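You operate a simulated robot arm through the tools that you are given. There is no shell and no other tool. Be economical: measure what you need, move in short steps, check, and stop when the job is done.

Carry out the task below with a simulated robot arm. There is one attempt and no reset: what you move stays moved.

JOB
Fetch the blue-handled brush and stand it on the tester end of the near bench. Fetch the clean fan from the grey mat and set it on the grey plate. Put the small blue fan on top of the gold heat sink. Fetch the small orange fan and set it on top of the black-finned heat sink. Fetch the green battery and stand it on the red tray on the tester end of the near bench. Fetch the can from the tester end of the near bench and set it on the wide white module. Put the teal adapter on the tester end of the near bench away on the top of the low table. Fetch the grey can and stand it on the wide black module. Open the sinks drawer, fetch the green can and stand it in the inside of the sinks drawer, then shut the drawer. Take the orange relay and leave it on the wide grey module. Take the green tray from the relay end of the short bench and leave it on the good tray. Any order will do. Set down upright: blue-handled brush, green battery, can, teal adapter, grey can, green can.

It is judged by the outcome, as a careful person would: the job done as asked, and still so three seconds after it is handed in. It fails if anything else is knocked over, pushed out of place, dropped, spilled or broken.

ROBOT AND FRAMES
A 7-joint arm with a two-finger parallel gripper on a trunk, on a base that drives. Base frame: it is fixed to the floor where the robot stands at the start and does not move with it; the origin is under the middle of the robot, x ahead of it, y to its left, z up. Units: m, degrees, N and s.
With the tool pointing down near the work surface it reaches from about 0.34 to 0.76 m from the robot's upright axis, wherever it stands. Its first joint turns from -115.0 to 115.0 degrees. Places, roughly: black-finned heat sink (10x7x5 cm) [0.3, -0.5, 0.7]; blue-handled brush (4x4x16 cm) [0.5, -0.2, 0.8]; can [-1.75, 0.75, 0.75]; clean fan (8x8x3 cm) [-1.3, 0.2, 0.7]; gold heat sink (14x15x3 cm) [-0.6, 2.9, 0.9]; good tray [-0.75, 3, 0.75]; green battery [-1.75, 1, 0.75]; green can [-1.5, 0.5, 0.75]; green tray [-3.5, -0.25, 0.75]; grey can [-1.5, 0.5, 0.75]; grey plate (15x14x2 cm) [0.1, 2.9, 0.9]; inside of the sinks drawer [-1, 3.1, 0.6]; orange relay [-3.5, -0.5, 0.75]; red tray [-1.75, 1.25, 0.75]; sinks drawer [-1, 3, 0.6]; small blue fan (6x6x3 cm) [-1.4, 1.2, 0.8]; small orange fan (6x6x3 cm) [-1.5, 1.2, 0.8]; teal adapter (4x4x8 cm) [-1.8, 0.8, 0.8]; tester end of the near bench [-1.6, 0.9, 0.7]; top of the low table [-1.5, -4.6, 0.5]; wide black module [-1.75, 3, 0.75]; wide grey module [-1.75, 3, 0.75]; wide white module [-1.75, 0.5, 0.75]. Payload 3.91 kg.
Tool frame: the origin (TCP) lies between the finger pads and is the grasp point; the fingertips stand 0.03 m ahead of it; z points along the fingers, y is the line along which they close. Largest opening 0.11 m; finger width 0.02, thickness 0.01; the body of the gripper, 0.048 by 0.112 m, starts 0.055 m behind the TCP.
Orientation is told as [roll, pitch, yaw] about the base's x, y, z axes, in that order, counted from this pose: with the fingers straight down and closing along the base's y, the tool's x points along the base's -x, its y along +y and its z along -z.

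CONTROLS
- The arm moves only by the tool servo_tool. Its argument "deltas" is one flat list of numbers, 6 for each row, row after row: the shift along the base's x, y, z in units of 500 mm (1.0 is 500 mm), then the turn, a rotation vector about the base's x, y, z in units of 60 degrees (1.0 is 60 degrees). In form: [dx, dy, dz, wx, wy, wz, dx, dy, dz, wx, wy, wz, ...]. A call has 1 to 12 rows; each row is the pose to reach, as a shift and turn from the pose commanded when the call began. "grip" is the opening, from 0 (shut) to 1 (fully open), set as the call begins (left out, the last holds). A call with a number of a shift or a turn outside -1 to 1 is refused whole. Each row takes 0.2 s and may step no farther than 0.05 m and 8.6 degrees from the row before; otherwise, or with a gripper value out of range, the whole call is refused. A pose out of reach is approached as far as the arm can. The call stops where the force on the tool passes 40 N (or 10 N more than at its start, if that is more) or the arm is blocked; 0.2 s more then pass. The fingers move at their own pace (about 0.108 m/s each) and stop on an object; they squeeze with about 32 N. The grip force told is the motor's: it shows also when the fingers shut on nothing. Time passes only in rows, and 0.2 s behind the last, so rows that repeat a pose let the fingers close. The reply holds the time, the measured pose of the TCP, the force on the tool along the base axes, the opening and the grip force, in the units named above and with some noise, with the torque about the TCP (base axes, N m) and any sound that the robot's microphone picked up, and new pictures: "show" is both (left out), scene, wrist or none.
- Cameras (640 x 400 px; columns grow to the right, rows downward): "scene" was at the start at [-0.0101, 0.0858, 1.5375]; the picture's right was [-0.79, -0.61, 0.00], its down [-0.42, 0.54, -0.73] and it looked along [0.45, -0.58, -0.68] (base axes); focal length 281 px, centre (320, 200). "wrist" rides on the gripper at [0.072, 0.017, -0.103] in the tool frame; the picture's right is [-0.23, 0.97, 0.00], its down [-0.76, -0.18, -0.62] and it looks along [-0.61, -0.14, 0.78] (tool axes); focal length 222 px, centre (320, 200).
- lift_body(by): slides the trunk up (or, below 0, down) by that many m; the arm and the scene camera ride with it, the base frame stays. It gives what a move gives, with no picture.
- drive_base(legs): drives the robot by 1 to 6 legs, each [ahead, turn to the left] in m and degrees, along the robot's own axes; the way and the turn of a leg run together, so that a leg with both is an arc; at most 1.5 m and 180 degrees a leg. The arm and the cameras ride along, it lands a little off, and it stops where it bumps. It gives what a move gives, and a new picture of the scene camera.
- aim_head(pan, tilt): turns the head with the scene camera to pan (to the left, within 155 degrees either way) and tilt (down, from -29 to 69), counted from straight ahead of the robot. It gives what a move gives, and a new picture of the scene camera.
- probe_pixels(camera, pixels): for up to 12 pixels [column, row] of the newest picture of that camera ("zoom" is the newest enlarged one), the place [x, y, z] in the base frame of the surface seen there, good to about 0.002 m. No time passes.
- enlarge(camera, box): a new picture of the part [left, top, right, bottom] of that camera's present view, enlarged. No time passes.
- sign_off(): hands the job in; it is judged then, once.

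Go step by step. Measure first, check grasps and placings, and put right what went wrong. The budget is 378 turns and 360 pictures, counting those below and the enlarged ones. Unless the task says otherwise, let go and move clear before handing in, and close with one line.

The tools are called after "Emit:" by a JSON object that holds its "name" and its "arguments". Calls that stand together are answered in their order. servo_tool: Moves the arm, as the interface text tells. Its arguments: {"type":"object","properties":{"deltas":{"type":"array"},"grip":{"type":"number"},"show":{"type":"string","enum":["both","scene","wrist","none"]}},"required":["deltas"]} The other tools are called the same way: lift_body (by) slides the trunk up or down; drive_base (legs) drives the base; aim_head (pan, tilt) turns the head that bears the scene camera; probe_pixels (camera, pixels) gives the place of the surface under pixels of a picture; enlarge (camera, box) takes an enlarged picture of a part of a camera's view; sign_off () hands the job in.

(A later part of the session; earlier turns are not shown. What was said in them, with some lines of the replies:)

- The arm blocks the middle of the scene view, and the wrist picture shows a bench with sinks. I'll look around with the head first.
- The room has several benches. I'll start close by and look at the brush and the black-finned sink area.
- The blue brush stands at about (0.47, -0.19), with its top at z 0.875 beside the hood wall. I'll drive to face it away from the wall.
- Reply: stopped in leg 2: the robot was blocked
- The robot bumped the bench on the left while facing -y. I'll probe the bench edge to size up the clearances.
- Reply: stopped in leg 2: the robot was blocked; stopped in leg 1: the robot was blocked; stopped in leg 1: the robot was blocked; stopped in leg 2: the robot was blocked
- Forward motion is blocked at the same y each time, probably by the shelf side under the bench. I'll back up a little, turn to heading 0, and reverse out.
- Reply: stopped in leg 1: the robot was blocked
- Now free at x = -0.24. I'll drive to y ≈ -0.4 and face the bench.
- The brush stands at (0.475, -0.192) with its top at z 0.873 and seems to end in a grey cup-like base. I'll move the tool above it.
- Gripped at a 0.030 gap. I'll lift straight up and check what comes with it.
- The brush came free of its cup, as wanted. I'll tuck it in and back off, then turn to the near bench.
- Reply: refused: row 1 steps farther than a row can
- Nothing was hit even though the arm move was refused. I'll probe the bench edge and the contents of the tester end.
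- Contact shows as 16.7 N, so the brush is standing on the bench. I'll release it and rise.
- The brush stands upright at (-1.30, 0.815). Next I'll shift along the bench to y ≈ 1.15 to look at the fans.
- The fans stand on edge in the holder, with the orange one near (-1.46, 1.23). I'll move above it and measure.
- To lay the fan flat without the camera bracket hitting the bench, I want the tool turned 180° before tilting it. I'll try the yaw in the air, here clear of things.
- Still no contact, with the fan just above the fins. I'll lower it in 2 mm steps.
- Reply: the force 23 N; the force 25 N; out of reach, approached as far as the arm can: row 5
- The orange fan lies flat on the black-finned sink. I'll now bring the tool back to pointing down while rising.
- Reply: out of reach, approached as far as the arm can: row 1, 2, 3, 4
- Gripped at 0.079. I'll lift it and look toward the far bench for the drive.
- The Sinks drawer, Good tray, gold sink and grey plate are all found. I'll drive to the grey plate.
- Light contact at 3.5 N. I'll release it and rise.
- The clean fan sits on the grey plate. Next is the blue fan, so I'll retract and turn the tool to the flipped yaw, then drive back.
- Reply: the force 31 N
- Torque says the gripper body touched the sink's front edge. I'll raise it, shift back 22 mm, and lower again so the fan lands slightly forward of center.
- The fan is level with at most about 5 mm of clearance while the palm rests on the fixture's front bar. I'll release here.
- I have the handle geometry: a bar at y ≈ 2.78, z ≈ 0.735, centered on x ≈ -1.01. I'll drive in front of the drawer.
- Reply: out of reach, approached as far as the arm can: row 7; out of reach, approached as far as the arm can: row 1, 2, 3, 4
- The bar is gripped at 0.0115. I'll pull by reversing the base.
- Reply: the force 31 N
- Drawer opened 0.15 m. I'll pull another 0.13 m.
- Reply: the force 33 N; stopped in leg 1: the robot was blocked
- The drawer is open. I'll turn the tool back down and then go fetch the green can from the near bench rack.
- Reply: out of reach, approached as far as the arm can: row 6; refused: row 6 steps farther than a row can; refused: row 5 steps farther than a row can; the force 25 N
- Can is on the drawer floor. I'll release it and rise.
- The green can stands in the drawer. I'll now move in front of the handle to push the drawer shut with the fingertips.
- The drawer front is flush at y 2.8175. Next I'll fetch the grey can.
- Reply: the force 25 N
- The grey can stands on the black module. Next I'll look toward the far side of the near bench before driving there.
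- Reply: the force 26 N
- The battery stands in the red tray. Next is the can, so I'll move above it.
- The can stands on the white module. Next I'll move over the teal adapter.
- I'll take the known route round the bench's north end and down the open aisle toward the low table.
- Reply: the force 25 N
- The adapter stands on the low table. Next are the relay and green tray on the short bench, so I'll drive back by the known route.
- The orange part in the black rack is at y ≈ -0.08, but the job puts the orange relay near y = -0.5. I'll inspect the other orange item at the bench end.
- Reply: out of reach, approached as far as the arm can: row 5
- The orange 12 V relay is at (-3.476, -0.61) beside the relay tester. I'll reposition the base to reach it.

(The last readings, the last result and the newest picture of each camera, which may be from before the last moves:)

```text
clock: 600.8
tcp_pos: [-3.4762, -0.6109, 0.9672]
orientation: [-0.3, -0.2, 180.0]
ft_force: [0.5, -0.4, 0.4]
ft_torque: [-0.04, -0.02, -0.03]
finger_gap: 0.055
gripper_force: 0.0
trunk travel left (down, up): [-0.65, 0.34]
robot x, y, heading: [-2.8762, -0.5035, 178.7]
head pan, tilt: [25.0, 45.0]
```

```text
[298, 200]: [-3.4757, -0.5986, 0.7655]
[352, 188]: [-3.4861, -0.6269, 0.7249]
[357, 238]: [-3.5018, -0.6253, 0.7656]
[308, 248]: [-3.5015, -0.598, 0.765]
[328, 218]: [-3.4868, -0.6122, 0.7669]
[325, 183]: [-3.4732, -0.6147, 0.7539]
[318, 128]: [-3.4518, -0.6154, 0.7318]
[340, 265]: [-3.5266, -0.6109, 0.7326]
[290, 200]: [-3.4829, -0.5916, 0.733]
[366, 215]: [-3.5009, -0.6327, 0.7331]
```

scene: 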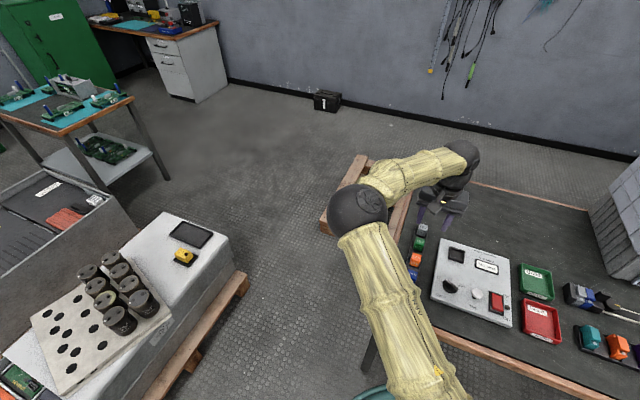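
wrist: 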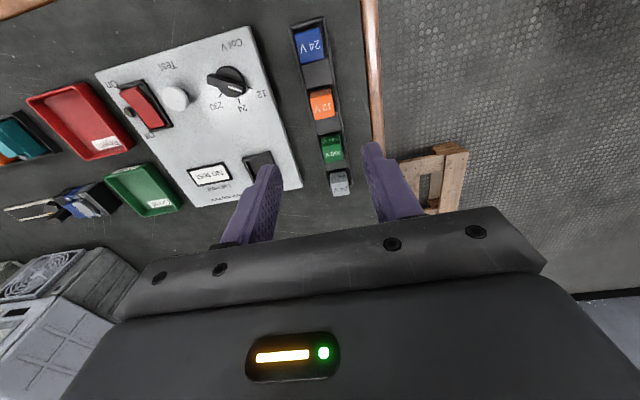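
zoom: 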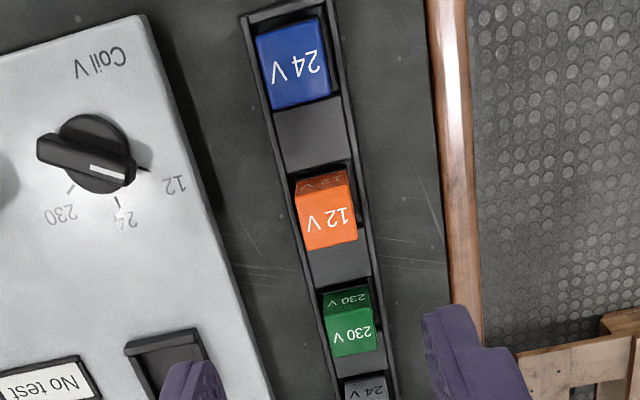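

Emit:
{"name": "servo_tool", "arguments": {"deltas": [-0.023, 0, -0.09, 0, 0, 0, -0.023, 0, -0.18, 0, 0, 0, -0.023, 0, -0.27, 0, 0, 0, -0.023, 0, -0.35, 0, 0, 0, -0.023, 0, -0.399, 0, 0, 0], "show": "wrist"}}

Emit:
{"name": "servo_tool", "arguments": {"deltas": [0, 0, 0, 0, 0, 0, 0, 0, 0, 0, 0, 0, 0, 0, 0, 0, 0, 0], "grip": 0.1, "show": "wrist"}}

```text
clock: 602.0
tcp_pos: [-3.4871, -0.6098, 0.7687]
orientation: [-0.2, -0.1, 180.0]
ft_force: [1.1, -0.8, -0.2]
ft_torque: [0.0, -0.01, 0.01]
finger_gap: 0.0549
gripper_force: 0.1
trunk travel left (down, up): [-0.65, 0.34]
robot x, y, heading: [-2.879, -0.5032, 178.6]
head pan, tilt: [25.0, 45.0]
```

wrist: 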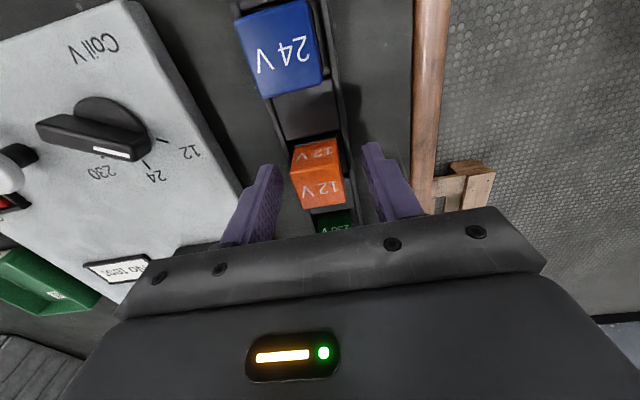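

```text
clock: 602.8
tcp_pos: [-3.4868, -0.6098, 0.7683]
orientation: [-0.3, -0.1, 179.9]
ft_force: [0.0, -0.3, -0.3]
ft_torque: [-0.02, 0.01, 0.0]
finger_gap: 0.0292
gripper_force: 31.8
trunk travel left (down, up): [-0.65, 0.34]
robot x, y, heading: [-2.8804, -0.5023, 178.6]
head pan, tilt: [25.0, 45.0]
```

wrist: 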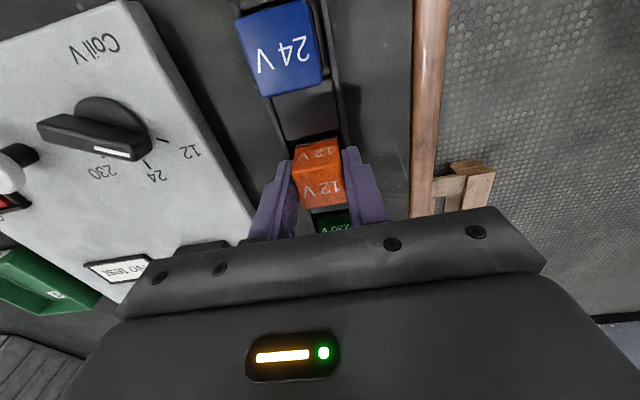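

Gripped at 0.029. I'll lift it and tuck.

Emit:
{"name": "servo_tool", "arguments": {"deltas": [0, 0, 0.08, 0, 0, 0, 0, 0, 0.17, 0, 0, 0, 0, 0, 0.26, 0, 0, 0, 0, 0, 0.35, 0, 0, 0, 0, 0, 0.44, 0, 0, 0, 0.05, 0.03, 0.5, 0, 0, 0, 0.12, 0.07, 0.55, 0, 0, 0, 0.19, 0.11, 0.58, 0, 0, 0, 0.26, 0.15, 0.6, 0, 0, 0, 0.33, 0.19, 0.6, 0, 0, 0, 0.38, 0.22, 0.6, 0, 0, 0]}}

```text
clock: 605.2
tcp_pos: [-3.2974, -0.5018, 1.0676]
orientation: [-0.3, -0.2, -180.0]
ft_force: [-0.5, -0.4, -0.4]
ft_torque: [-0.01, 0.0, 0.01]
finger_gap: 0.0293
gripper_force: 32.5
trunk travel left (down, up): [-0.65, 0.34]
robot x, y, heading: [-2.8797, -0.5049, 178.6]
head pan, tilt: [25.0, 45.0]
```

scene: 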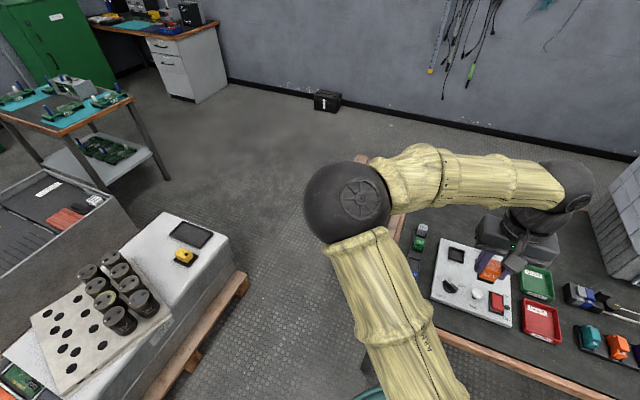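
wrist: 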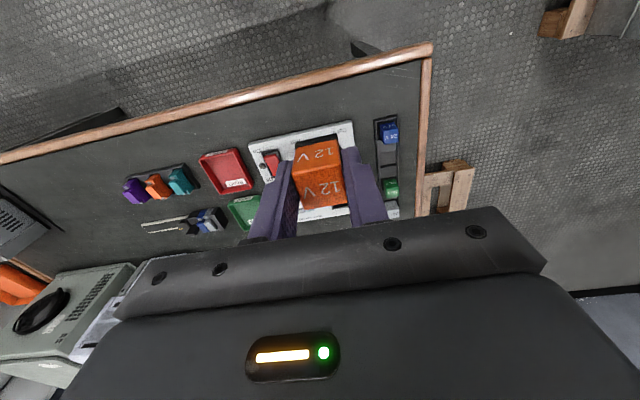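

Emit:
{"name": "drive_base", "arguments": {"legs": [[-0.38, 0], [0, -88.6], [1.25, 0], [1.2, 0]]}}

Emit:
{"name": "drive_base", "arguments": {"legs": [[0, -90], [0.85, 0], [0, 90], [0.3, 0]]}}

Emit:
{"name": "aim_head", "arguments": {"pan": 5, "tilt": 45}}

```text
clock: 623.0
tcp_pos: [-2.4706, 2.3588, 1.0678]
orientation: [-0.4, -0.1, 90.5]
ft_force: [0.2, -0.2, 0.0]
ft_torque: [0.01, -0.01, -0.01]
finger_gap: 0.0292
gripper_force: 31.8
trunk travel left (down, up): [-0.65, 0.34]
robot x, y, heading: [-2.4664, 1.9336, 88.9]
head pan, tilt: [25.0, 45.0]
```

scene: 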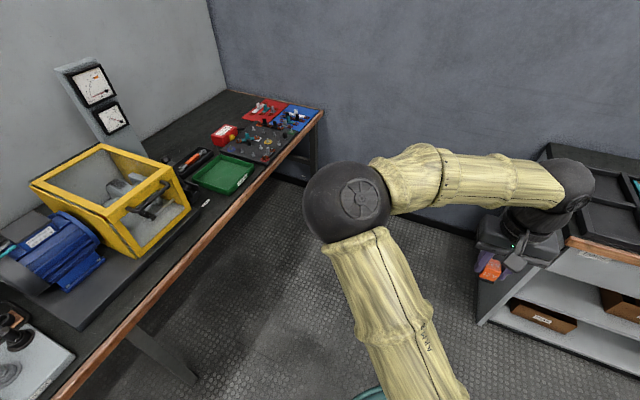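

```text
clock: 636.7
tcp_pos: [-1.6291, 2.6624, 1.0689]
orientation: [-0.3, -0.1, 90.5]
ft_force: [0.3, -0.4, 0.3]
ft_torque: [-0.02, -0.02, 0.01]
finger_gap: 0.0294
gripper_force: 32.4
trunk travel left (down, up): [-0.65, 0.34]
robot x, y, heading: [-1.6266, 2.2396, 88.8]
head pan, tilt: [25.0, 45.0]
```

scene: 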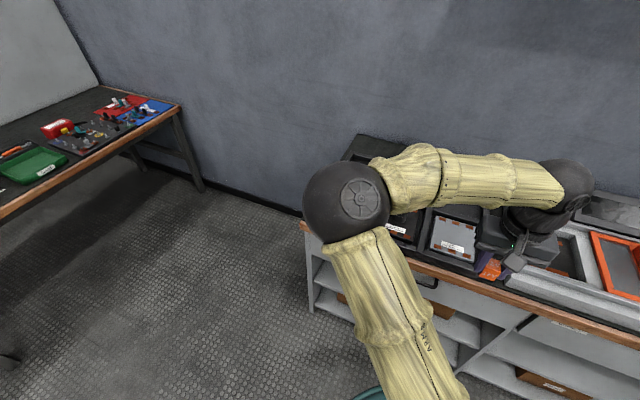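

```text
clock: 637.5
tcp_pos: [-1.6284, 2.661, 1.0689]
orientation: [-0.3, 0.0, 90.4]
ft_force: [0.1, 0.7, 0.0]
ft_torque: [-0.03, 0.02, 0.0]
finger_gap: 0.029
gripper_force: 31.9
trunk travel left (down, up): [-0.65, 0.34]
robot x, y, heading: [-1.6271, 2.2434, 89.0]
head pan, tilt: [5.0, 45.0]
```

scene: 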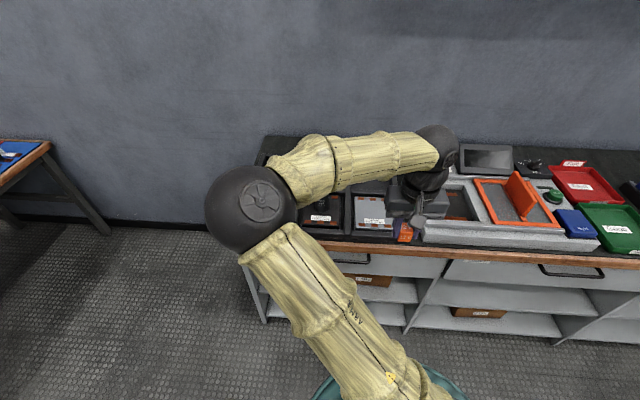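

Emit:
{"name": "servo_tool", "arguments": {"deltas": [-0.009, 0.087, 0, 0, 0, 0, -0.018, 0.174, 0, 0, 0, 0, -0.027, 0.261, 0, 0, 0, 0, -0.036, 0.348, 0, 0, 0, 0, -0.045, 0.435, 0, 0, 0, 0, -0.054, 0.518, 0, 0, 0, 0, -0.054, 0.518, -0.09, 0, 0, 0, -0.054, 0.518, -0.18, 0, 0, 0, -0.054, 0.518, -0.27, 0, 0, 0, -0.054, 0.518, -0.35, 0, 0, 0]}}

```text
clock: 639.7
tcp_pos: [-1.6543, 2.9225, 0.8931]
orientation: [-0.3, -0.1, 90.4]
ft_force: [-0.6, -0.8, -0.1]
ft_torque: [0.02, -0.01, 0.0]
finger_gap: 0.0295
gripper_force: 31.9
trunk travel left (down, up): [-0.65, 0.34]
robot x, y, heading: [-1.6274, 2.2415, 89.0]
head pan, tilt: [5.0, 45.0]
```

scene: 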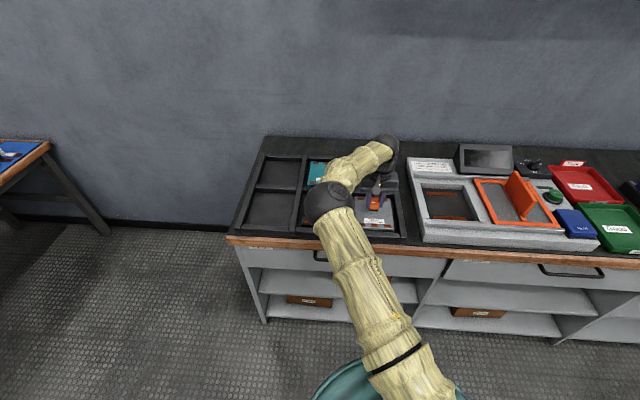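
wrist: 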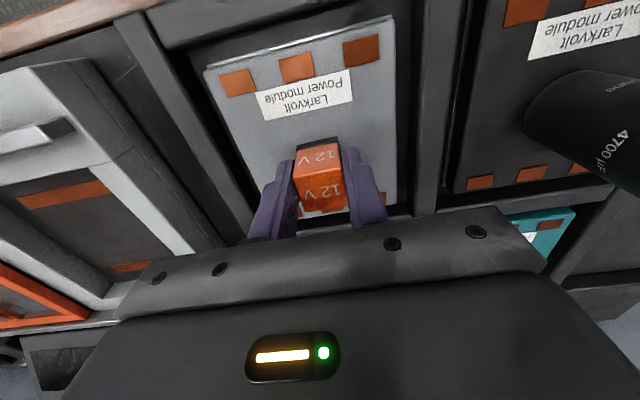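

Emit:
{"name": "servo_tool", "arguments": {"deltas": [0, 0, -0.02, 0, 0, 0, 0, 0, -0.04, 0, 0, 0], "show": "none"}}

Emit:
{"name": "servo_tool", "arguments": {"deltas": [0, 0, -0.004, 0, 0, 0, 0, 0, -0.007, 0, 0, 0], "show": "none"}}

Emit:
{"name": "servo_tool", "arguments": {"deltas": [0, 0, -0.003, 0, 0, 0, 0, 0, -0.006, 0, 0, 0], "show": "none"}}

```text
clock: 640.3
tcp_pos: [-1.6541, 2.9216, 0.873]
orientation: [-0.3, -0.1, 90.5]
ft_force: [-0.1, -0.4, -1.2]
ft_torque: [-0.03, -0.01, -0.01]
finger_gap: 0.0294
gripper_force: 32.4
trunk travel left (down, up): [-0.65, 0.34]
robot x, y, heading: [-1.6267, 2.2432, 89.0]
head pan, tilt: [5.0, 45.0]
```

```text
clock: 640.9
tcp_pos: [-1.6547, 2.9222, 0.872]
orientation: [-0.3, -0.2, 90.5]
ft_force: [1.1, 1.2, 14.7]
ft_torque: [-0.03, 0.1, 0.0]
finger_gap: 0.0292
gripper_force: 32.1
trunk travel left (down, up): [-0.65, 0.34]
robot x, y, heading: [-1.6281, 2.2426, 89.1]
head pan, tilt: [5.0, 45.0]
```

```text
clock: 641.5
tcp_pos: [-1.6551, 2.9193, 0.8685]
orientation: [-0.4, -0.3, 90.6]
ft_force: [0.2, 3.2, 24.0]
ft_torque: [0.1, 0.08, 0.01]
finger_gap: 0.0293
gripper_force: 31.9
trunk travel left (down, up): [-0.65, 0.34]
robot x, y, heading: [-1.6296, 2.2425, 89.2]
head pan, tilt: [5.0, 45.0]
```

Emit:
{"name": "servo_tool", "arguments": {"deltas": [0, 0, 0.005, 0, 0, 0, 0, 0, 0.005, 0, 0, 0], "grip": 0.5, "show": "none"}}

Emit:
{"name": "servo_tool", "arguments": {"deltas": [0, 0, 0.08, 0, 0, 0, 0, 0, 0.17, 0, 0, 0, 0, 0, 0.26, 0, 0, 0, 0, -0.06, 0.33, 0, 0, 0, 0, -0.14, 0.38, 0, 0, 0, 0, -0.23, 0.4, 0, 0, 0, 0, -0.32, 0.4, 0, 0, 0, 0, -0.41, 0.4, 0, 0, 0, 0, -0.5, 0.4, 0, 0, 0]}}

```text
clock: 642.1
tcp_pos: [-1.6555, 2.9206, 0.8682]
orientation: [-0.4, 0.0, 90.4]
ft_force: [-0.1, -0.4, -0.6]
ft_torque: [0.05, -0.03, -0.01]
finger_gap: 0.055
gripper_force: 0.0
trunk travel left (down, up): [-0.65, 0.34]
robot x, y, heading: [-1.627, 2.2442, 89.3]
head pan, tilt: [5.0, 45.0]
```

```text
clock: 644.1
tcp_pos: [-1.6568, 2.6716, 1.0693]
orientation: [-0.3, -0.1, 90.5]
ft_force: [-0.5, -0.8, 0.2]
ft_torque: [0.01, 0.01, 0.03]
finger_gap: 0.0546
gripper_force: 0.1
trunk travel left (down, up): [-0.65, 0.34]
robot x, y, heading: [-1.6283, 2.2429, 89.2]
head pan, tilt: [5.0, 45.0]
```

scene: 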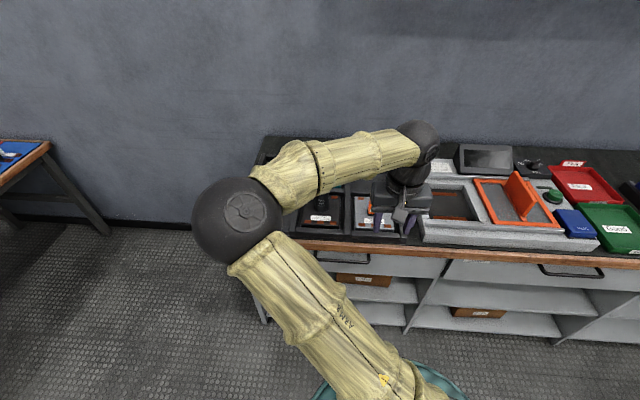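
wrist: 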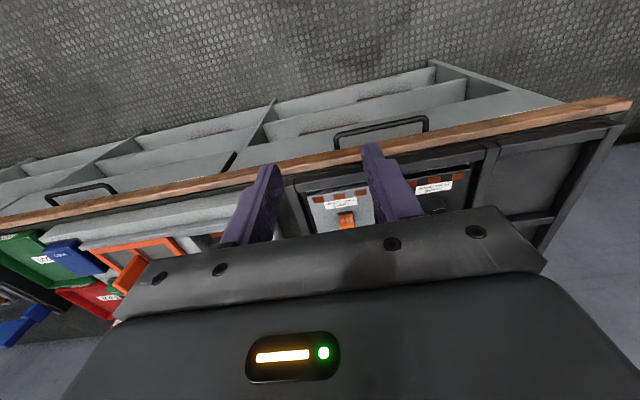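

The orange relay is on the grey module. Last is the green tray, so I'll drive back to the short bench.

Emit:
{"name": "drive_base", "arguments": {"legs": [[-0.3, 0], [0, 91], [0.87, 0], [0, 90], [1.1, 0], [1.1, 0]]}}

Emit:
{"name": "drive_base", "arguments": {"legs": [[0, -90], [0.35, 0]]}}

```text
clock: 668.4
tcp_pos: [-2.4697, -0.665, 1.0695]
orientation: [-0.3, -0.1, -88.3]
ft_force: [-0.7, 0.0, -0.1]
ft_torque: [-0.02, -0.02, 0.03]
finger_gap: 0.0552
gripper_force: 0.1
trunk travel left (down, up): [-0.65, 0.34]
robot x, y, heading: [-2.5083, -0.2336, -89.9]
head pan, tilt: [5.0, 45.0]
```

scene: 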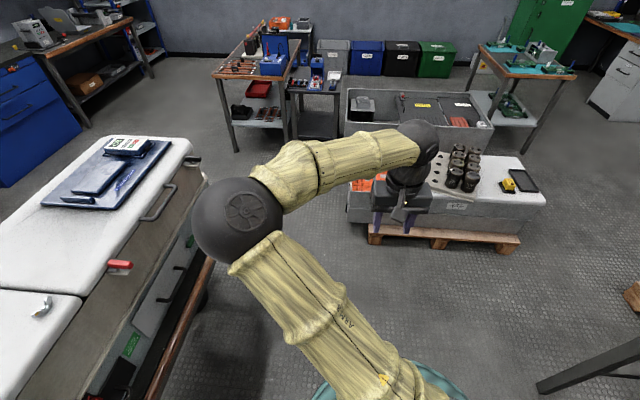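

```text
clock: 674.5
tcp_pos: [-3.2963, -0.2707, 1.0688]
orientation: [-0.2, -0.1, -178.5]
ft_force: [0.0, 0.0, 0.3]
ft_torque: [0.0, 0.0, 0.01]
finger_gap: 0.0549
gripper_force: 0.0
trunk travel left (down, up): [-0.65, 0.34]
robot x, y, heading: [-2.8611, -0.2341, -179.7]
head pan, tilt: [5.0, 45.0]
```

scene: 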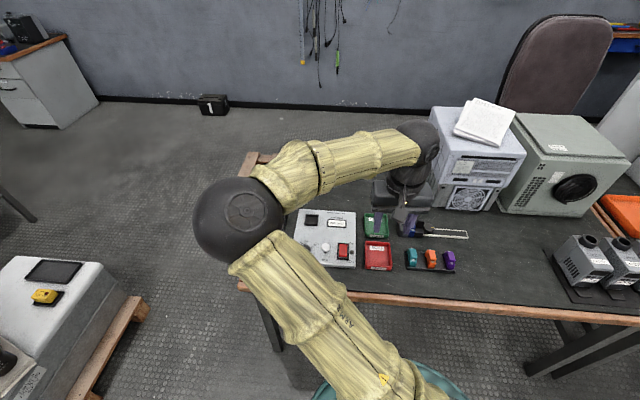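

Emit:
{"name": "servo_tool", "arguments": {"deltas": [-0.09, 0.01, 0, 0, 0, -0.025, -0.18, 0.02, 0, 0, 0, -0.025, -0.27, 0.03, 0, 0, 0, -0.025, -0.36, 0.04, -0.01, 0, 0, -0.025, -0.45, 0.045, -0.05, 0, 0, -0.025, -0.53, 0.045, -0.1, 0, 0, -0.025], "grip": 1.0, "show": "wrist"}}

Emit:
{"name": "enlarge", "arguments": {"camera": "wrist", "box": [220, 20, 420, 180]}}

```text
clock: 675.9
tcp_pos: [-3.5619, -0.2468, 1.0179]
orientation: [-0.2, -0.1, 180.0]
ft_force: [-0.8, -0.8, -0.8]
ft_torque: [-0.01, 0.01, 0.01]
finger_gap: 0.1098
gripper_force: 0.0
trunk travel left (down, up): [-0.65, 0.34]
robot x, y, heading: [-2.8641, -0.2324, -179.7]
head pan, tilt: [5.0, 45.0]
```

wrist: 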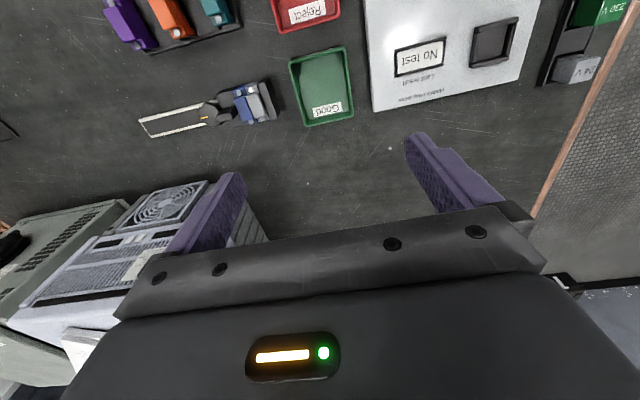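

```text
2.50 times, centred on (320, 100) of wrist
```

zoom: 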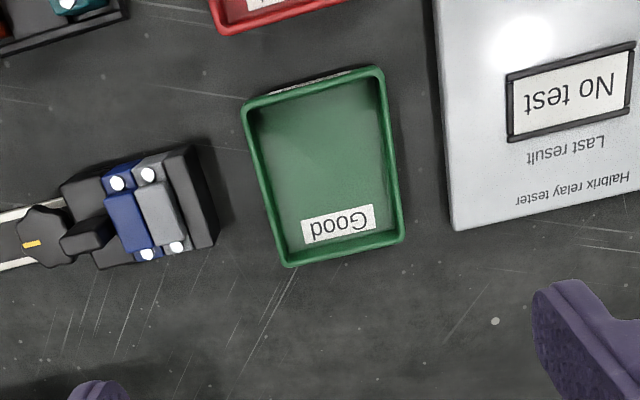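

Emit:
{"name": "probe_pixels", "arguments": {"camera": "zoom", "pixels": [[245, 105], [378, 70], [402, 238], [290, 262], [320, 170], [258, 185], [392, 150], [218, 235], [447, 160], [315, 92]]}}

```text
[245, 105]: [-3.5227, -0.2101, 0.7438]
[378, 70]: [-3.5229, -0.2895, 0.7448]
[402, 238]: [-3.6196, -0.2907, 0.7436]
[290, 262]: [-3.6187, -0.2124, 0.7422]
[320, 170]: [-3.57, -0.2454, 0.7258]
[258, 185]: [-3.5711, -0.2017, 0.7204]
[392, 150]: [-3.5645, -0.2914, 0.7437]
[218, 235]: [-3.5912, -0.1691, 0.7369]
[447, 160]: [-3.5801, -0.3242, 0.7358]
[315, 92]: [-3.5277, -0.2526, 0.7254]
```

Emit:
{"name": "servo_tool", "arguments": {"deltas": [-0.018, -0.007, -0.09, 0, 0, 0, -0.018, -0.007, -0.18, 0, 0, 0, -0.018, -0.007, -0.27, 0, 0, 0, -0.018, -0.007, -0.36, 0, 0, 0, -0.018, -0.007, -0.42, 0, 0, 0, -0.018, -0.007, -0.47, 0, 0, 0], "grip": 0.92, "show": "wrist"}}

```text
clock: 677.3
tcp_pos: [-3.5691, -0.2506, 0.7856]
orientation: [-0.3, -0.1, -179.9]
ft_force: [-0.3, 0.2, 0.0]
ft_torque: [0.02, 0.01, -0.01]
finger_gap: 0.1011
gripper_force: 0.2
trunk travel left (down, up): [-0.65, 0.34]
robot x, y, heading: [-2.863, -0.2296, -179.7]
head pan, tilt: [5.0, 45.0]
```

wrist: 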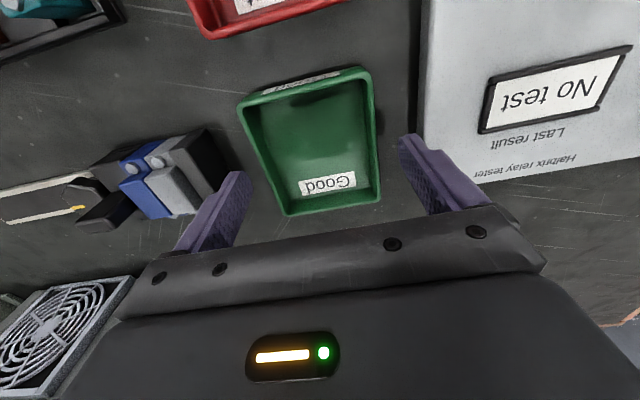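

Emit:
{"name": "servo_tool", "arguments": {"deltas": [0, 0, -0.03, 0, 0, 0, 0, 0, -0.057, 0, 0, 0], "show": "wrist"}}

Emit:
{"name": "servo_tool", "arguments": {"deltas": [0, 0, 0, 0, 0, 0, 0, 0, 0, 0, 0, 0, 0, 0, 0, 0, 0, 0], "grip": 0.55, "show": "wrist"}}

```text
clock: 677.9
tcp_pos: [-3.5694, -0.2514, 0.7569]
orientation: [-0.3, 0.0, -180.1]
ft_force: [-1.0, 0.2, -0.6]
ft_torque: [0.02, 0.01, 0.0]
finger_gap: 0.1013
gripper_force: 0.0
trunk travel left (down, up): [-0.65, 0.34]
robot x, y, heading: [-2.8619, -0.2342, -179.7]
head pan, tilt: [5.0, 45.0]
```

wrist: 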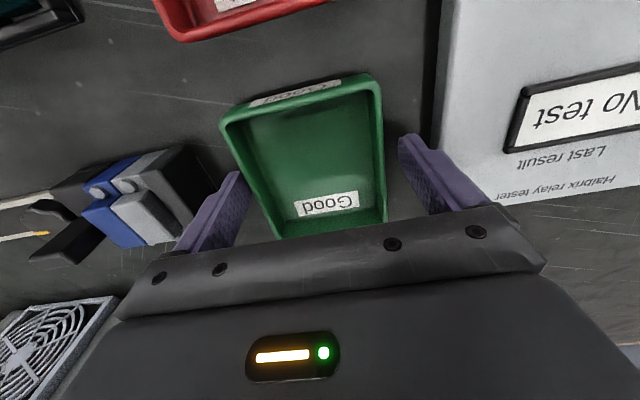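

```text
clock: 678.7
tcp_pos: [-3.5682, -0.2506, 0.7564]
orientation: [-0.4, -0.1, -180.0]
ft_force: [0.4, 1.7, 1.0]
ft_torque: [0.15, 0.03, -0.11]
finger_gap: 0.0856
gripper_force: 32.4
trunk travel left (down, up): [-0.65, 0.34]
robot x, y, heading: [-2.863, -0.234, -179.6]
head pan, tilt: [5.0, 45.0]
```

wrist: 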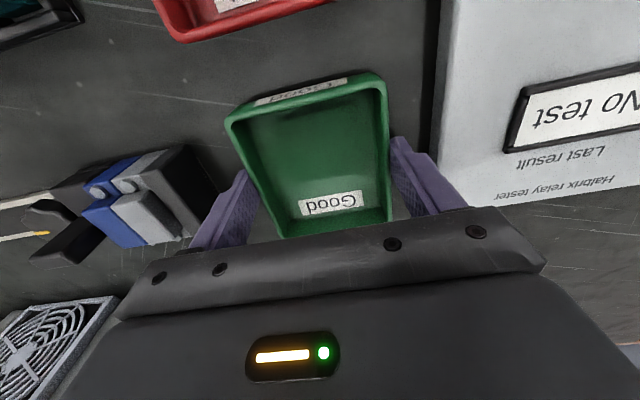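

Emit:
{"name": "servo_tool", "arguments": {"deltas": [0, 0, 0.06, 0, 0, 0, 0, 0, 0.14, 0, 0, 0, 0, 0, 0.23, 0, 0, 0, 0, 0, 0.32, 0, 0, 0, 0, 0, 0.41, 0, 0, 0, 0.04, 0, 0.49, 0, 0, 0, 0.11, 0, 0.54, 0, 0, 0, 0.19, 0.01, 0.58, 0, 0, 0, 0.27, 0.02, 0.6, 0, 0, 0, 0.36, 0.02, 0.6, 0, 0, 0, 0.45, 0.02, 0.6, 0, 0, 0, 0.53, 0.02, 0.6, 0, 0, 0]}}

```text
clock: 681.3
tcp_pos: [-3.3038, -0.2395, 1.0555]
orientation: [-0.3, -0.2, -179.9]
ft_force: [0.0, 0.3, -2.4]
ft_torque: [-0.03, 0.0, 0.02]
finger_gap: 0.0854
gripper_force: 31.9
trunk travel left (down, up): [-0.65, 0.34]
robot x, y, heading: [-2.8648, -0.2316, -179.7]
head pan, tilt: [5.0, 45.0]
```

scene: 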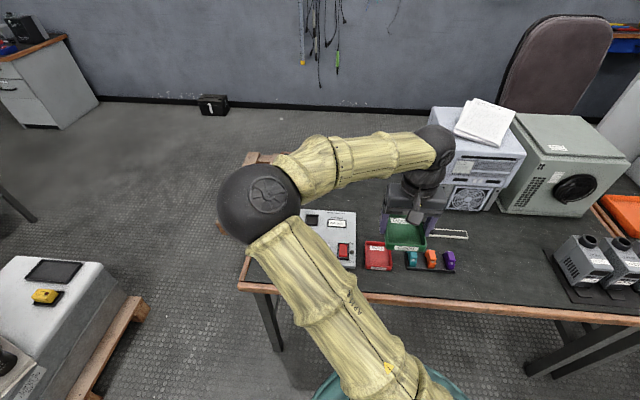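
wrist: 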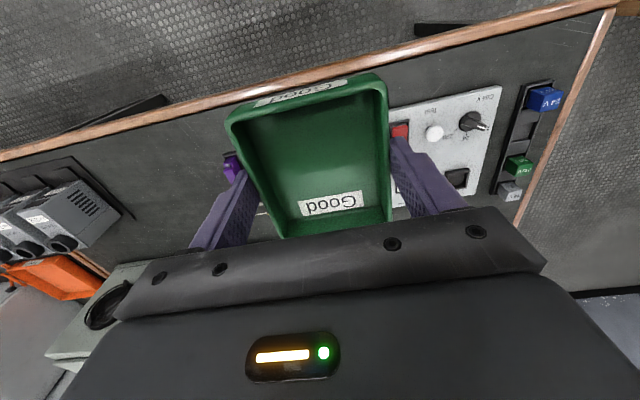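

Emit:
{"name": "drive_base", "arguments": {"legs": [[-0.36, 0], [0, -90], [1.1, 0], [1.07, 0], [0, -90]]}}

Emit:
{"name": "drive_base", "arguments": {"legs": [[0.82, 0], [0.82, 0], [0, 90], [0.3, 0]]}}

Emit:
{"name": "aim_head", "arguments": {"pan": -10, "tilt": 48}}

```text
clock: 701.5
tcp_pos: [-2.1112, 1.945, 1.0574]
orientation: [-0.3, -0.1, 1.5]
ft_force: [-0.2, 0.8, -4.1]
ft_torque: [0.04, 0.01, 0.02]
finger_gap: 0.0855
gripper_force: 31.9
trunk travel left (down, up): [-0.65, 0.34]
robot x, y, heading: [-2.5517, 1.927, 1.8]
head pan, tilt: [5.0, 45.0]
```

scene: 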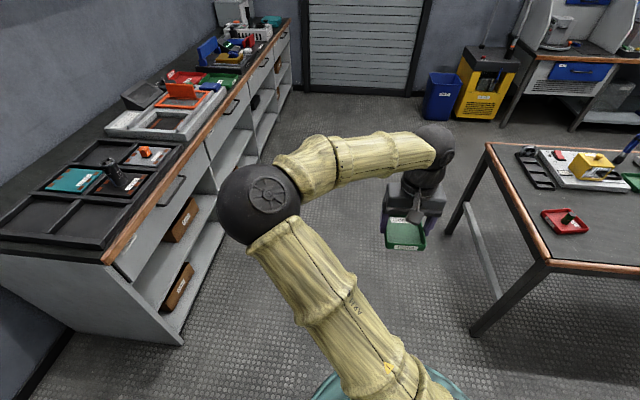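

```text
clock: 715.4
tcp_pos: [-0.8959, 2.7172, 1.0558]
orientation: [-0.4, -0.1, 90.2]
ft_force: [-0.2, -0.1, -1.8]
ft_torque: [-0.08, 0.02, 0.02]
finger_gap: 0.0854
gripper_force: 31.9
trunk travel left (down, up): [-0.65, 0.34]
robot x, y, heading: [-0.8892, 2.2755, 90.0]
head pan, tilt: [5.0, 45.0]
```

scene: 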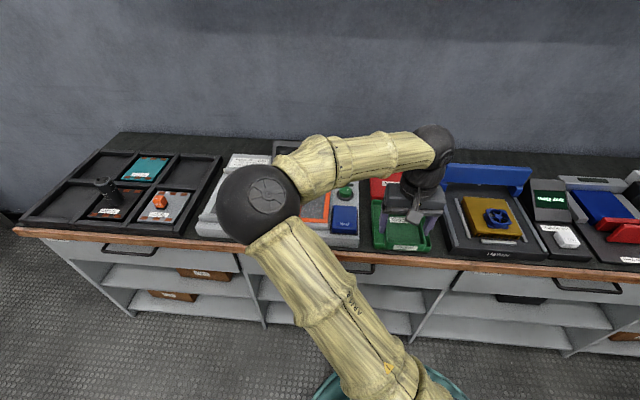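

```text
clock: 716.1
tcp_pos: [-0.897, 2.7183, 1.0565]
orientation: [-0.3, -0.1, 90.1]
ft_force: [0.8, 0.6, -3.2]
ft_torque: [-0.02, 0.02, -0.01]
finger_gap: 0.0853
gripper_force: 32.1
trunk travel left (down, up): [-0.65, 0.34]
robot x, y, heading: [-0.8885, 2.2801, 89.9]
head pan, tilt: [-10.0, 48.0]
```

scene: 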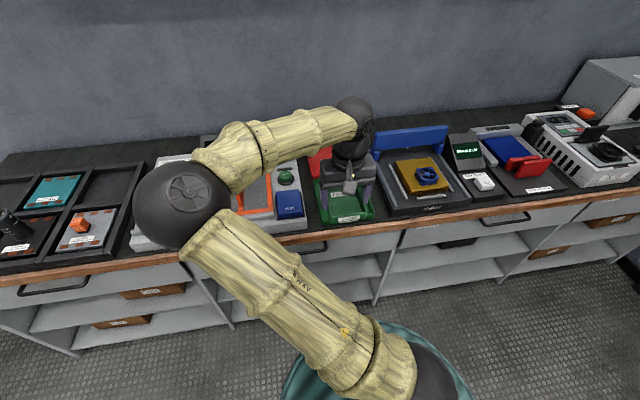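

Emit:
{"name": "enlarge", "arguments": {"camera": "scene", "box": [280, 140, 400, 240]}}

```text
4.00 times, centred on (340, 190) of scene
```

zoom: 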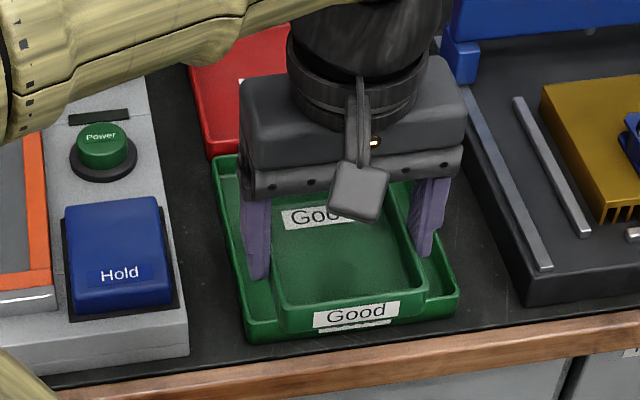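

Emit:
{"name": "probe_pixels", "arguments": {"camera": "zoom", "pixels": [[220, 165], [245, 320], [456, 290], [440, 240], [255, 300], [230, 200], [225, 250], [330, 60], [260, 285], [445, 285]]}}

```text
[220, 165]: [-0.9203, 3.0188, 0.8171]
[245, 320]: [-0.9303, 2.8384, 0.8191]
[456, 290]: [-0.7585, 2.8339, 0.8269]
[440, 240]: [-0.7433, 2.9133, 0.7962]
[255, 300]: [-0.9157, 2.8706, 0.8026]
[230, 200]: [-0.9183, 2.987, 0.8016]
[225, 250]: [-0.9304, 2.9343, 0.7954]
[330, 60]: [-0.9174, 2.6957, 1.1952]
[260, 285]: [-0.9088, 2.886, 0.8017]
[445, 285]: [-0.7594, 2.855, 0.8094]
```

Emit:
{"name": "servo_tool", "arguments": {"deltas": [0.022, 0.083, 0, 0, 0, 0, 0.044, 0.166, 0, 0, 0, 0, 0.066, 0.249, 0, 0, 0, 0, 0.088, 0.332, 0, 0, 0, 0, 0.108, 0.412, 0, 0, 0, 0, 0.108, 0.412, -0.09, 0, 0, 0, 0.108, 0.412, -0.18, 0, 0, 0, 0.108, 0.412, -0.27, 0, 0, 0, 0.108, 0.412, -0.36, 0, 0, 0]}}

```text
clock: 718.1
tcp_pos: [-0.843, 2.9235, 0.8745]
orientation: [-0.3, -0.1, 90.1]
ft_force: [-0.9, 0.4, -3.3]
ft_torque: [-0.05, -0.01, 0.02]
finger_gap: 0.0861
gripper_force: 33.0
trunk travel left (down, up): [-0.65, 0.34]
robot x, y, heading: [-0.8886, 2.2764, 90.3]
head pan, tilt: [-10.0, 48.0]
```

scene: 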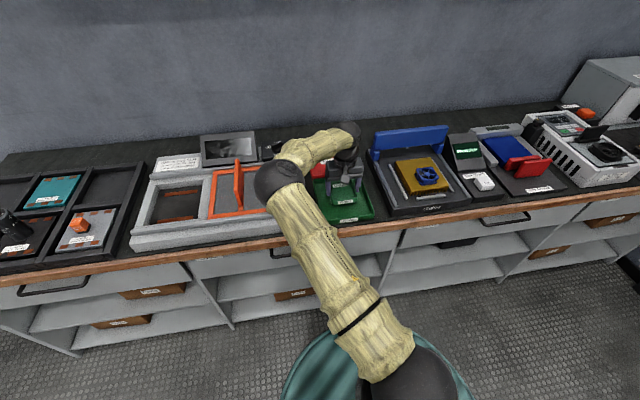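
wrist: 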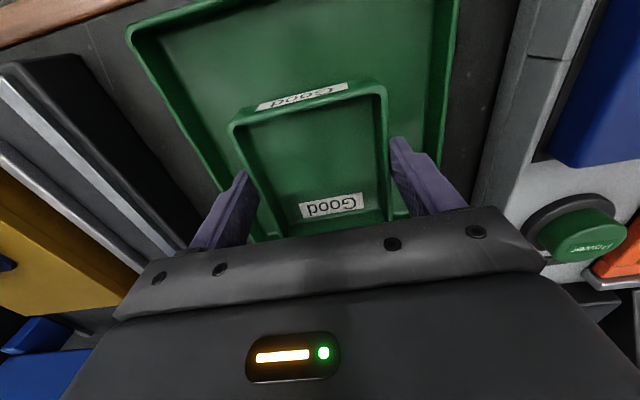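

Emit:
{"name": "probe_pixels", "arguments": {"camera": "wrist", "pixels": [[180, 120], [208, 165], [450, 60], [440, 150], [245, 205], [385, 130], [234, 128], [230, 190], [405, 165]]}}

```text
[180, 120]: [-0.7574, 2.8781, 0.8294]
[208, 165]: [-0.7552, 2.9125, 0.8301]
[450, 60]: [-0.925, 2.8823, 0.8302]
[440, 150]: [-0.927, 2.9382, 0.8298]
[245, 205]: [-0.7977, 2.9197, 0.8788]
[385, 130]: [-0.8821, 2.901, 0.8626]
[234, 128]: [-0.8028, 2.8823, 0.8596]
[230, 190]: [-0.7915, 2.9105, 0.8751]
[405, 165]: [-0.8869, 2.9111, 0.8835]
```

Emit:
{"name": "servo_tool", "arguments": {"deltas": [0, 0.004, -0.03, 0, 0, 0, 0, 0.004, -0.062, 0, 0, 0], "show": "none"}}

Emit:
{"name": "servo_tool", "arguments": {"deltas": [0, 0, -0.004, 0, 0, 0, 0, 0, -0.007, 0, 0, 0], "show": "none"}}

Emit:
{"name": "servo_tool", "arguments": {"deltas": [0, 0, -0.003, 0, 0, 0, 0, 0, -0.006, 0, 0, 0], "show": "none"}}

```text
clock: 718.7
tcp_pos: [-0.8426, 2.9251, 0.8434]
orientation: [-0.3, -0.1, 90.2]
ft_force: [0.0, -0.6, -2.5]
ft_torque: [0.0, 0.01, 0.0]
finger_gap: 0.0856
gripper_force: 32.2
trunk travel left (down, up): [-0.65, 0.34]
robot x, y, heading: [-0.8899, 2.276, 90.1]
head pan, tilt: [-10.0, 48.0]
```

```text
clock: 719.3
tcp_pos: [-0.8431, 2.9241, 0.8422]
orientation: [-0.3, 0.0, 90.2]
ft_force: [-1.0, -2.5, 2.6]
ft_torque: [-0.11, 0.25, 0.12]
finger_gap: 0.0857
gripper_force: 32.0
trunk travel left (down, up): [-0.65, 0.34]
robot x, y, heading: [-0.8866, 2.2772, 90.1]
head pan, tilt: [-10.0, 48.0]
```

```text
clock: 719.9
tcp_pos: [-0.8425, 2.926, 0.8418]
orientation: [-0.3, -0.3, 90.1]
ft_force: [-4.4, -0.2, 20.9]
ft_torque: [-0.54, 0.35, -0.06]
finger_gap: 0.0855
gripper_force: 31.8
trunk travel left (down, up): [-0.65, 0.34]
robot x, y, heading: [-0.8934, 2.2776, 90.2]
head pan, tilt: [-10.0, 48.0]
```

The tray rests on the good tray's floor. I'll release it and rise.

Emit:
{"name": "servo_tool", "arguments": {"deltas": [0, 0, 0.005, 0, 0, 0, 0, 0, 0.005, 0, 0, 0], "grip": 0.92, "show": "none"}}

Emit:
{"name": "servo_tool", "arguments": {"deltas": [0, 0, 0.08, 0, 0, 0, 0, 0, 0.17, 0, 0, 0, 0, 0, 0.26, 0, 0, 0, 0, -0.06, 0.34, 0, 0, 0, 0, -0.14, 0.39, 0, 0, 0, 0, -0.23, 0.42, 0, 0, 0, 0, -0.32, 0.43, 0, 0, 0, 0, -0.4, 0.43, 0, 0, 0]}}

```text
clock: 720.5
tcp_pos: [-0.8417, 2.9256, 0.8418]
orientation: [-0.3, -0.2, 90.1]
ft_force: [-0.7, 0.3, 0.3]
ft_torque: [-0.03, 0.0, 0.01]
finger_gap: 0.1012
gripper_force: 0.1
trunk travel left (down, up): [-0.65, 0.34]
robot x, y, heading: [-0.8907, 2.2769, 90.2]
head pan, tilt: [-10.0, 48.0]
```

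```text
clock: 722.3
tcp_pos: [-0.8438, 2.7258, 1.0576]
orientation: [-0.3, -0.1, 90.2]
ft_force: [0.2, -1.0, -0.6]
ft_torque: [0.04, -0.01, -0.02]
finger_gap: 0.1014
gripper_force: 0.0
trunk travel left (down, up): [-0.65, 0.34]
robot x, y, heading: [-0.8909, 2.2778, 89.8]
head pan, tilt: [-10.0, 48.0]
```

scene: 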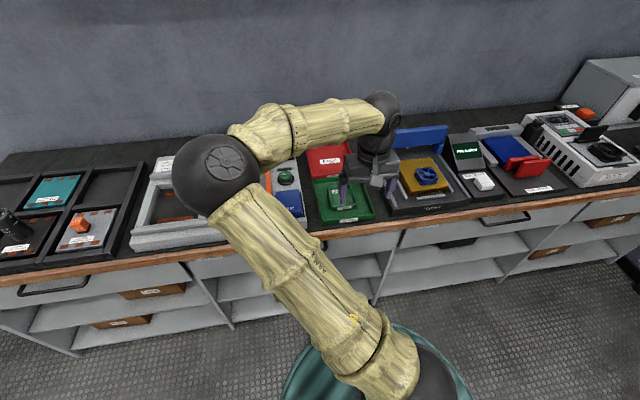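
wrist: 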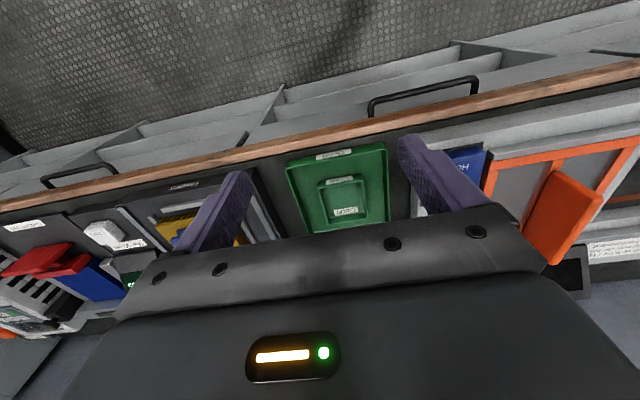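

The tray is in the good tray. I'll check the other placements from here.

Emit:
{"name": "aim_head", "arguments": {"pan": 50, "tilt": 45}}

Emit:
{"name": "enlarge", "arguments": {"camera": "scene", "box": [170, 60, 410, 260]}}

Emit:
{"name": "aim_head", "arguments": {"pan": 150, "tilt": 35}}

Emit:
{"name": "enlarge", "arguments": {"camera": "scene", "box": [320, 80, 640, 280]}}

Emit:
{"name": "aim_head", "arguments": {"pan": -145, "tilt": 20}}

```text
clock: 723.6
tcp_pos: [-0.8424, 2.7256, 1.0573]
orientation: [-0.3, -0.1, 90.1]
ft_force: [0.2, -0.6, 0.5]
ft_torque: [0.02, -0.02, -0.01]
finger_gap: 0.1014
gripper_force: 0.1
trunk travel left (down, up): [-0.65, 0.34]
robot x, y, heading: [-0.8886, 2.2787, 90.1]
head pan, tilt: [50.0, 45.0]
```

scene: 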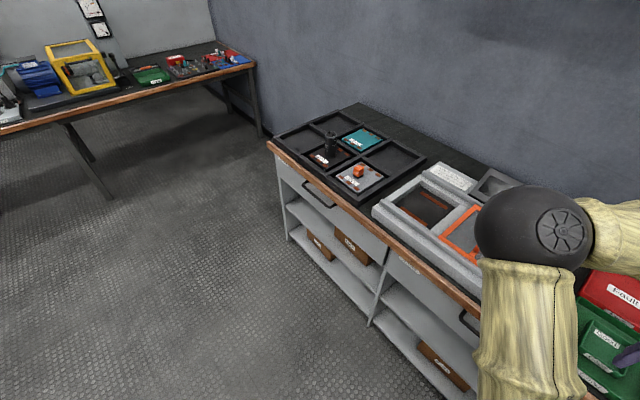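

```text
2.00 times, centred on (290, 160) of scene
```

zoom: 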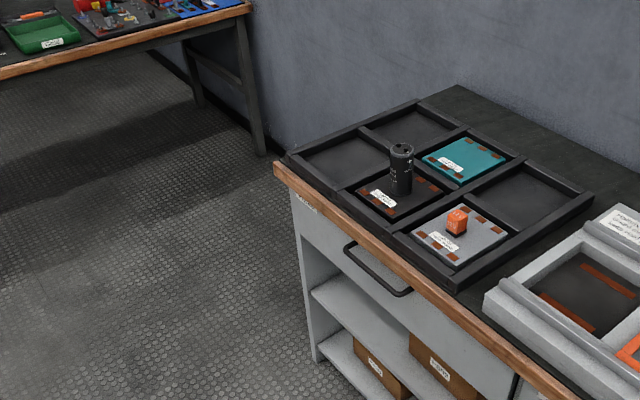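

```text
clock: 725.4
tcp_pos: [-0.8427, 2.7262, 1.0572]
orientation: [-0.3, -0.1, 90.1]
ft_force: [-0.2, -0.8, -0.5]
ft_torque: [0.02, 0.0, -0.01]
finger_gap: 0.101
gripper_force: 0.0
trunk travel left (down, up): [-0.65, 0.34]
robot x, y, heading: [-0.8907, 2.2764, 90.1]
head pan, tilt: [150.0, 35.0]
```

scene: 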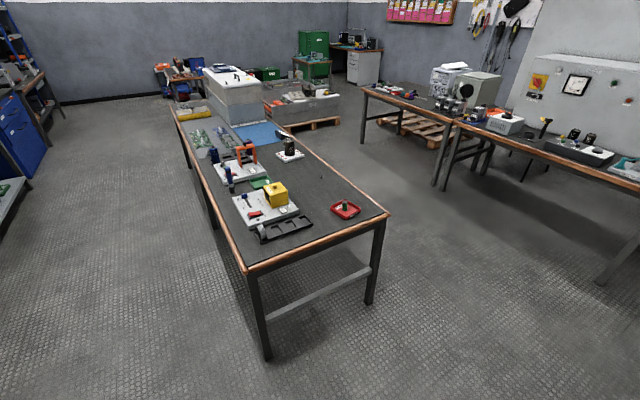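

```text
2.00 times, centred on (480, 180) of scene
```

zoom: 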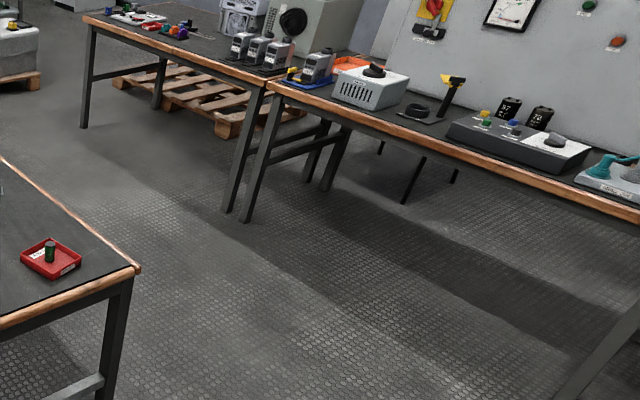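

```text
clock: 729.4
tcp_pos: [-0.8429, 2.726, 1.058]
orientation: [-0.3, -0.1, 90.3]
ft_force: [1.2, 0.1, 0.1]
ft_torque: [-0.01, 0.01, 0.02]
finger_gap: 0.1013
gripper_force: 0.1
trunk travel left (down, up): [-0.65, 0.34]
robot x, y, heading: [-0.8889, 2.2774, 90.3]
head pan, tilt: [-145.0, 20.0]
```

scene: 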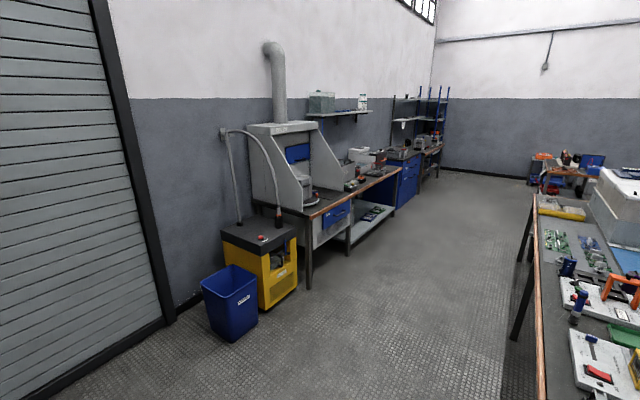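

Emit:
{"name": "enlarge", "arguments": {"camera": "scene", "box": [200, 100, 440, 300]}}

Emit:
{"name": "aim_head", "arguments": {"pan": 155, "tilt": 40}}

Emit:
{"name": "enlarge", "arguments": {"camera": "scene", "box": [180, 100, 400, 260]}}

```text
2.00 times, centred on (320, 200) of scene
```

zoom: 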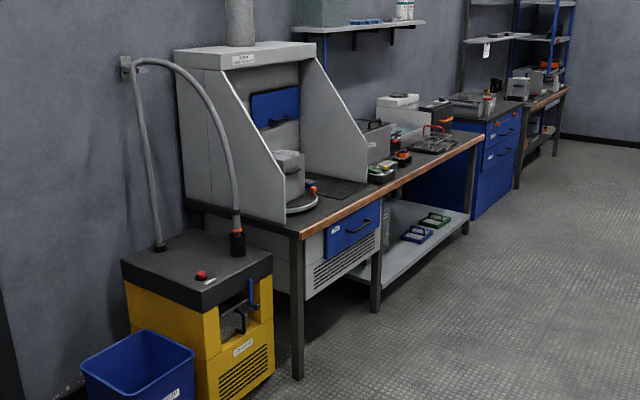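

```text
clock: 733.5
tcp_pos: [-0.8437, 2.7263, 1.0566]
orientation: [-0.4, -0.1, 90.2]
ft_force: [-0.1, -0.3, -0.4]
ft_torque: [-0.02, 0.01, 0.0]
finger_gap: 0.1014
gripper_force: 0.0
trunk travel left (down, up): [-0.65, 0.34]
robot x, y, heading: [-0.8898, 2.2788, 90.1]
head pan, tilt: [154.7, 40.0]
```

scene: 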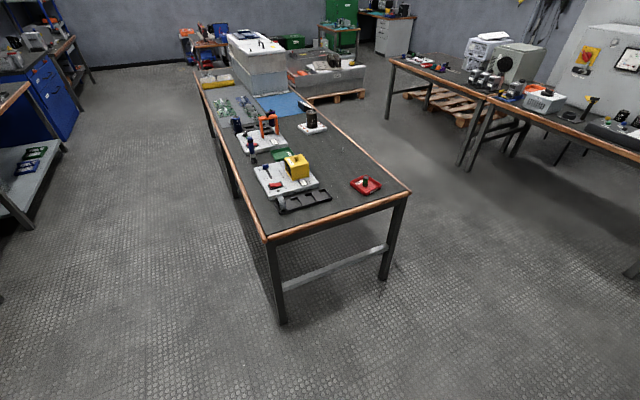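

```text
2.50 times, centred on (290, 180) of scene
```

zoom: 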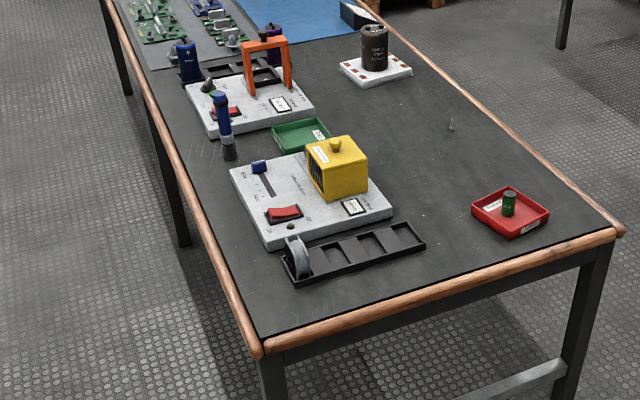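

Everything visible is in place: the brush, battery and can stand upright, the fans sit on their sinks and plate, and the drawer is shut. The gripper is clear, so I'm handing in.

Emit:
{"name": "sign_off", "arguments": {}}

```text
The job is handed in.
```

All eleven items are placed as asked and the job is handed in. The green can was standing in the drawer before I shut it, but I couldn't see it afterwards.
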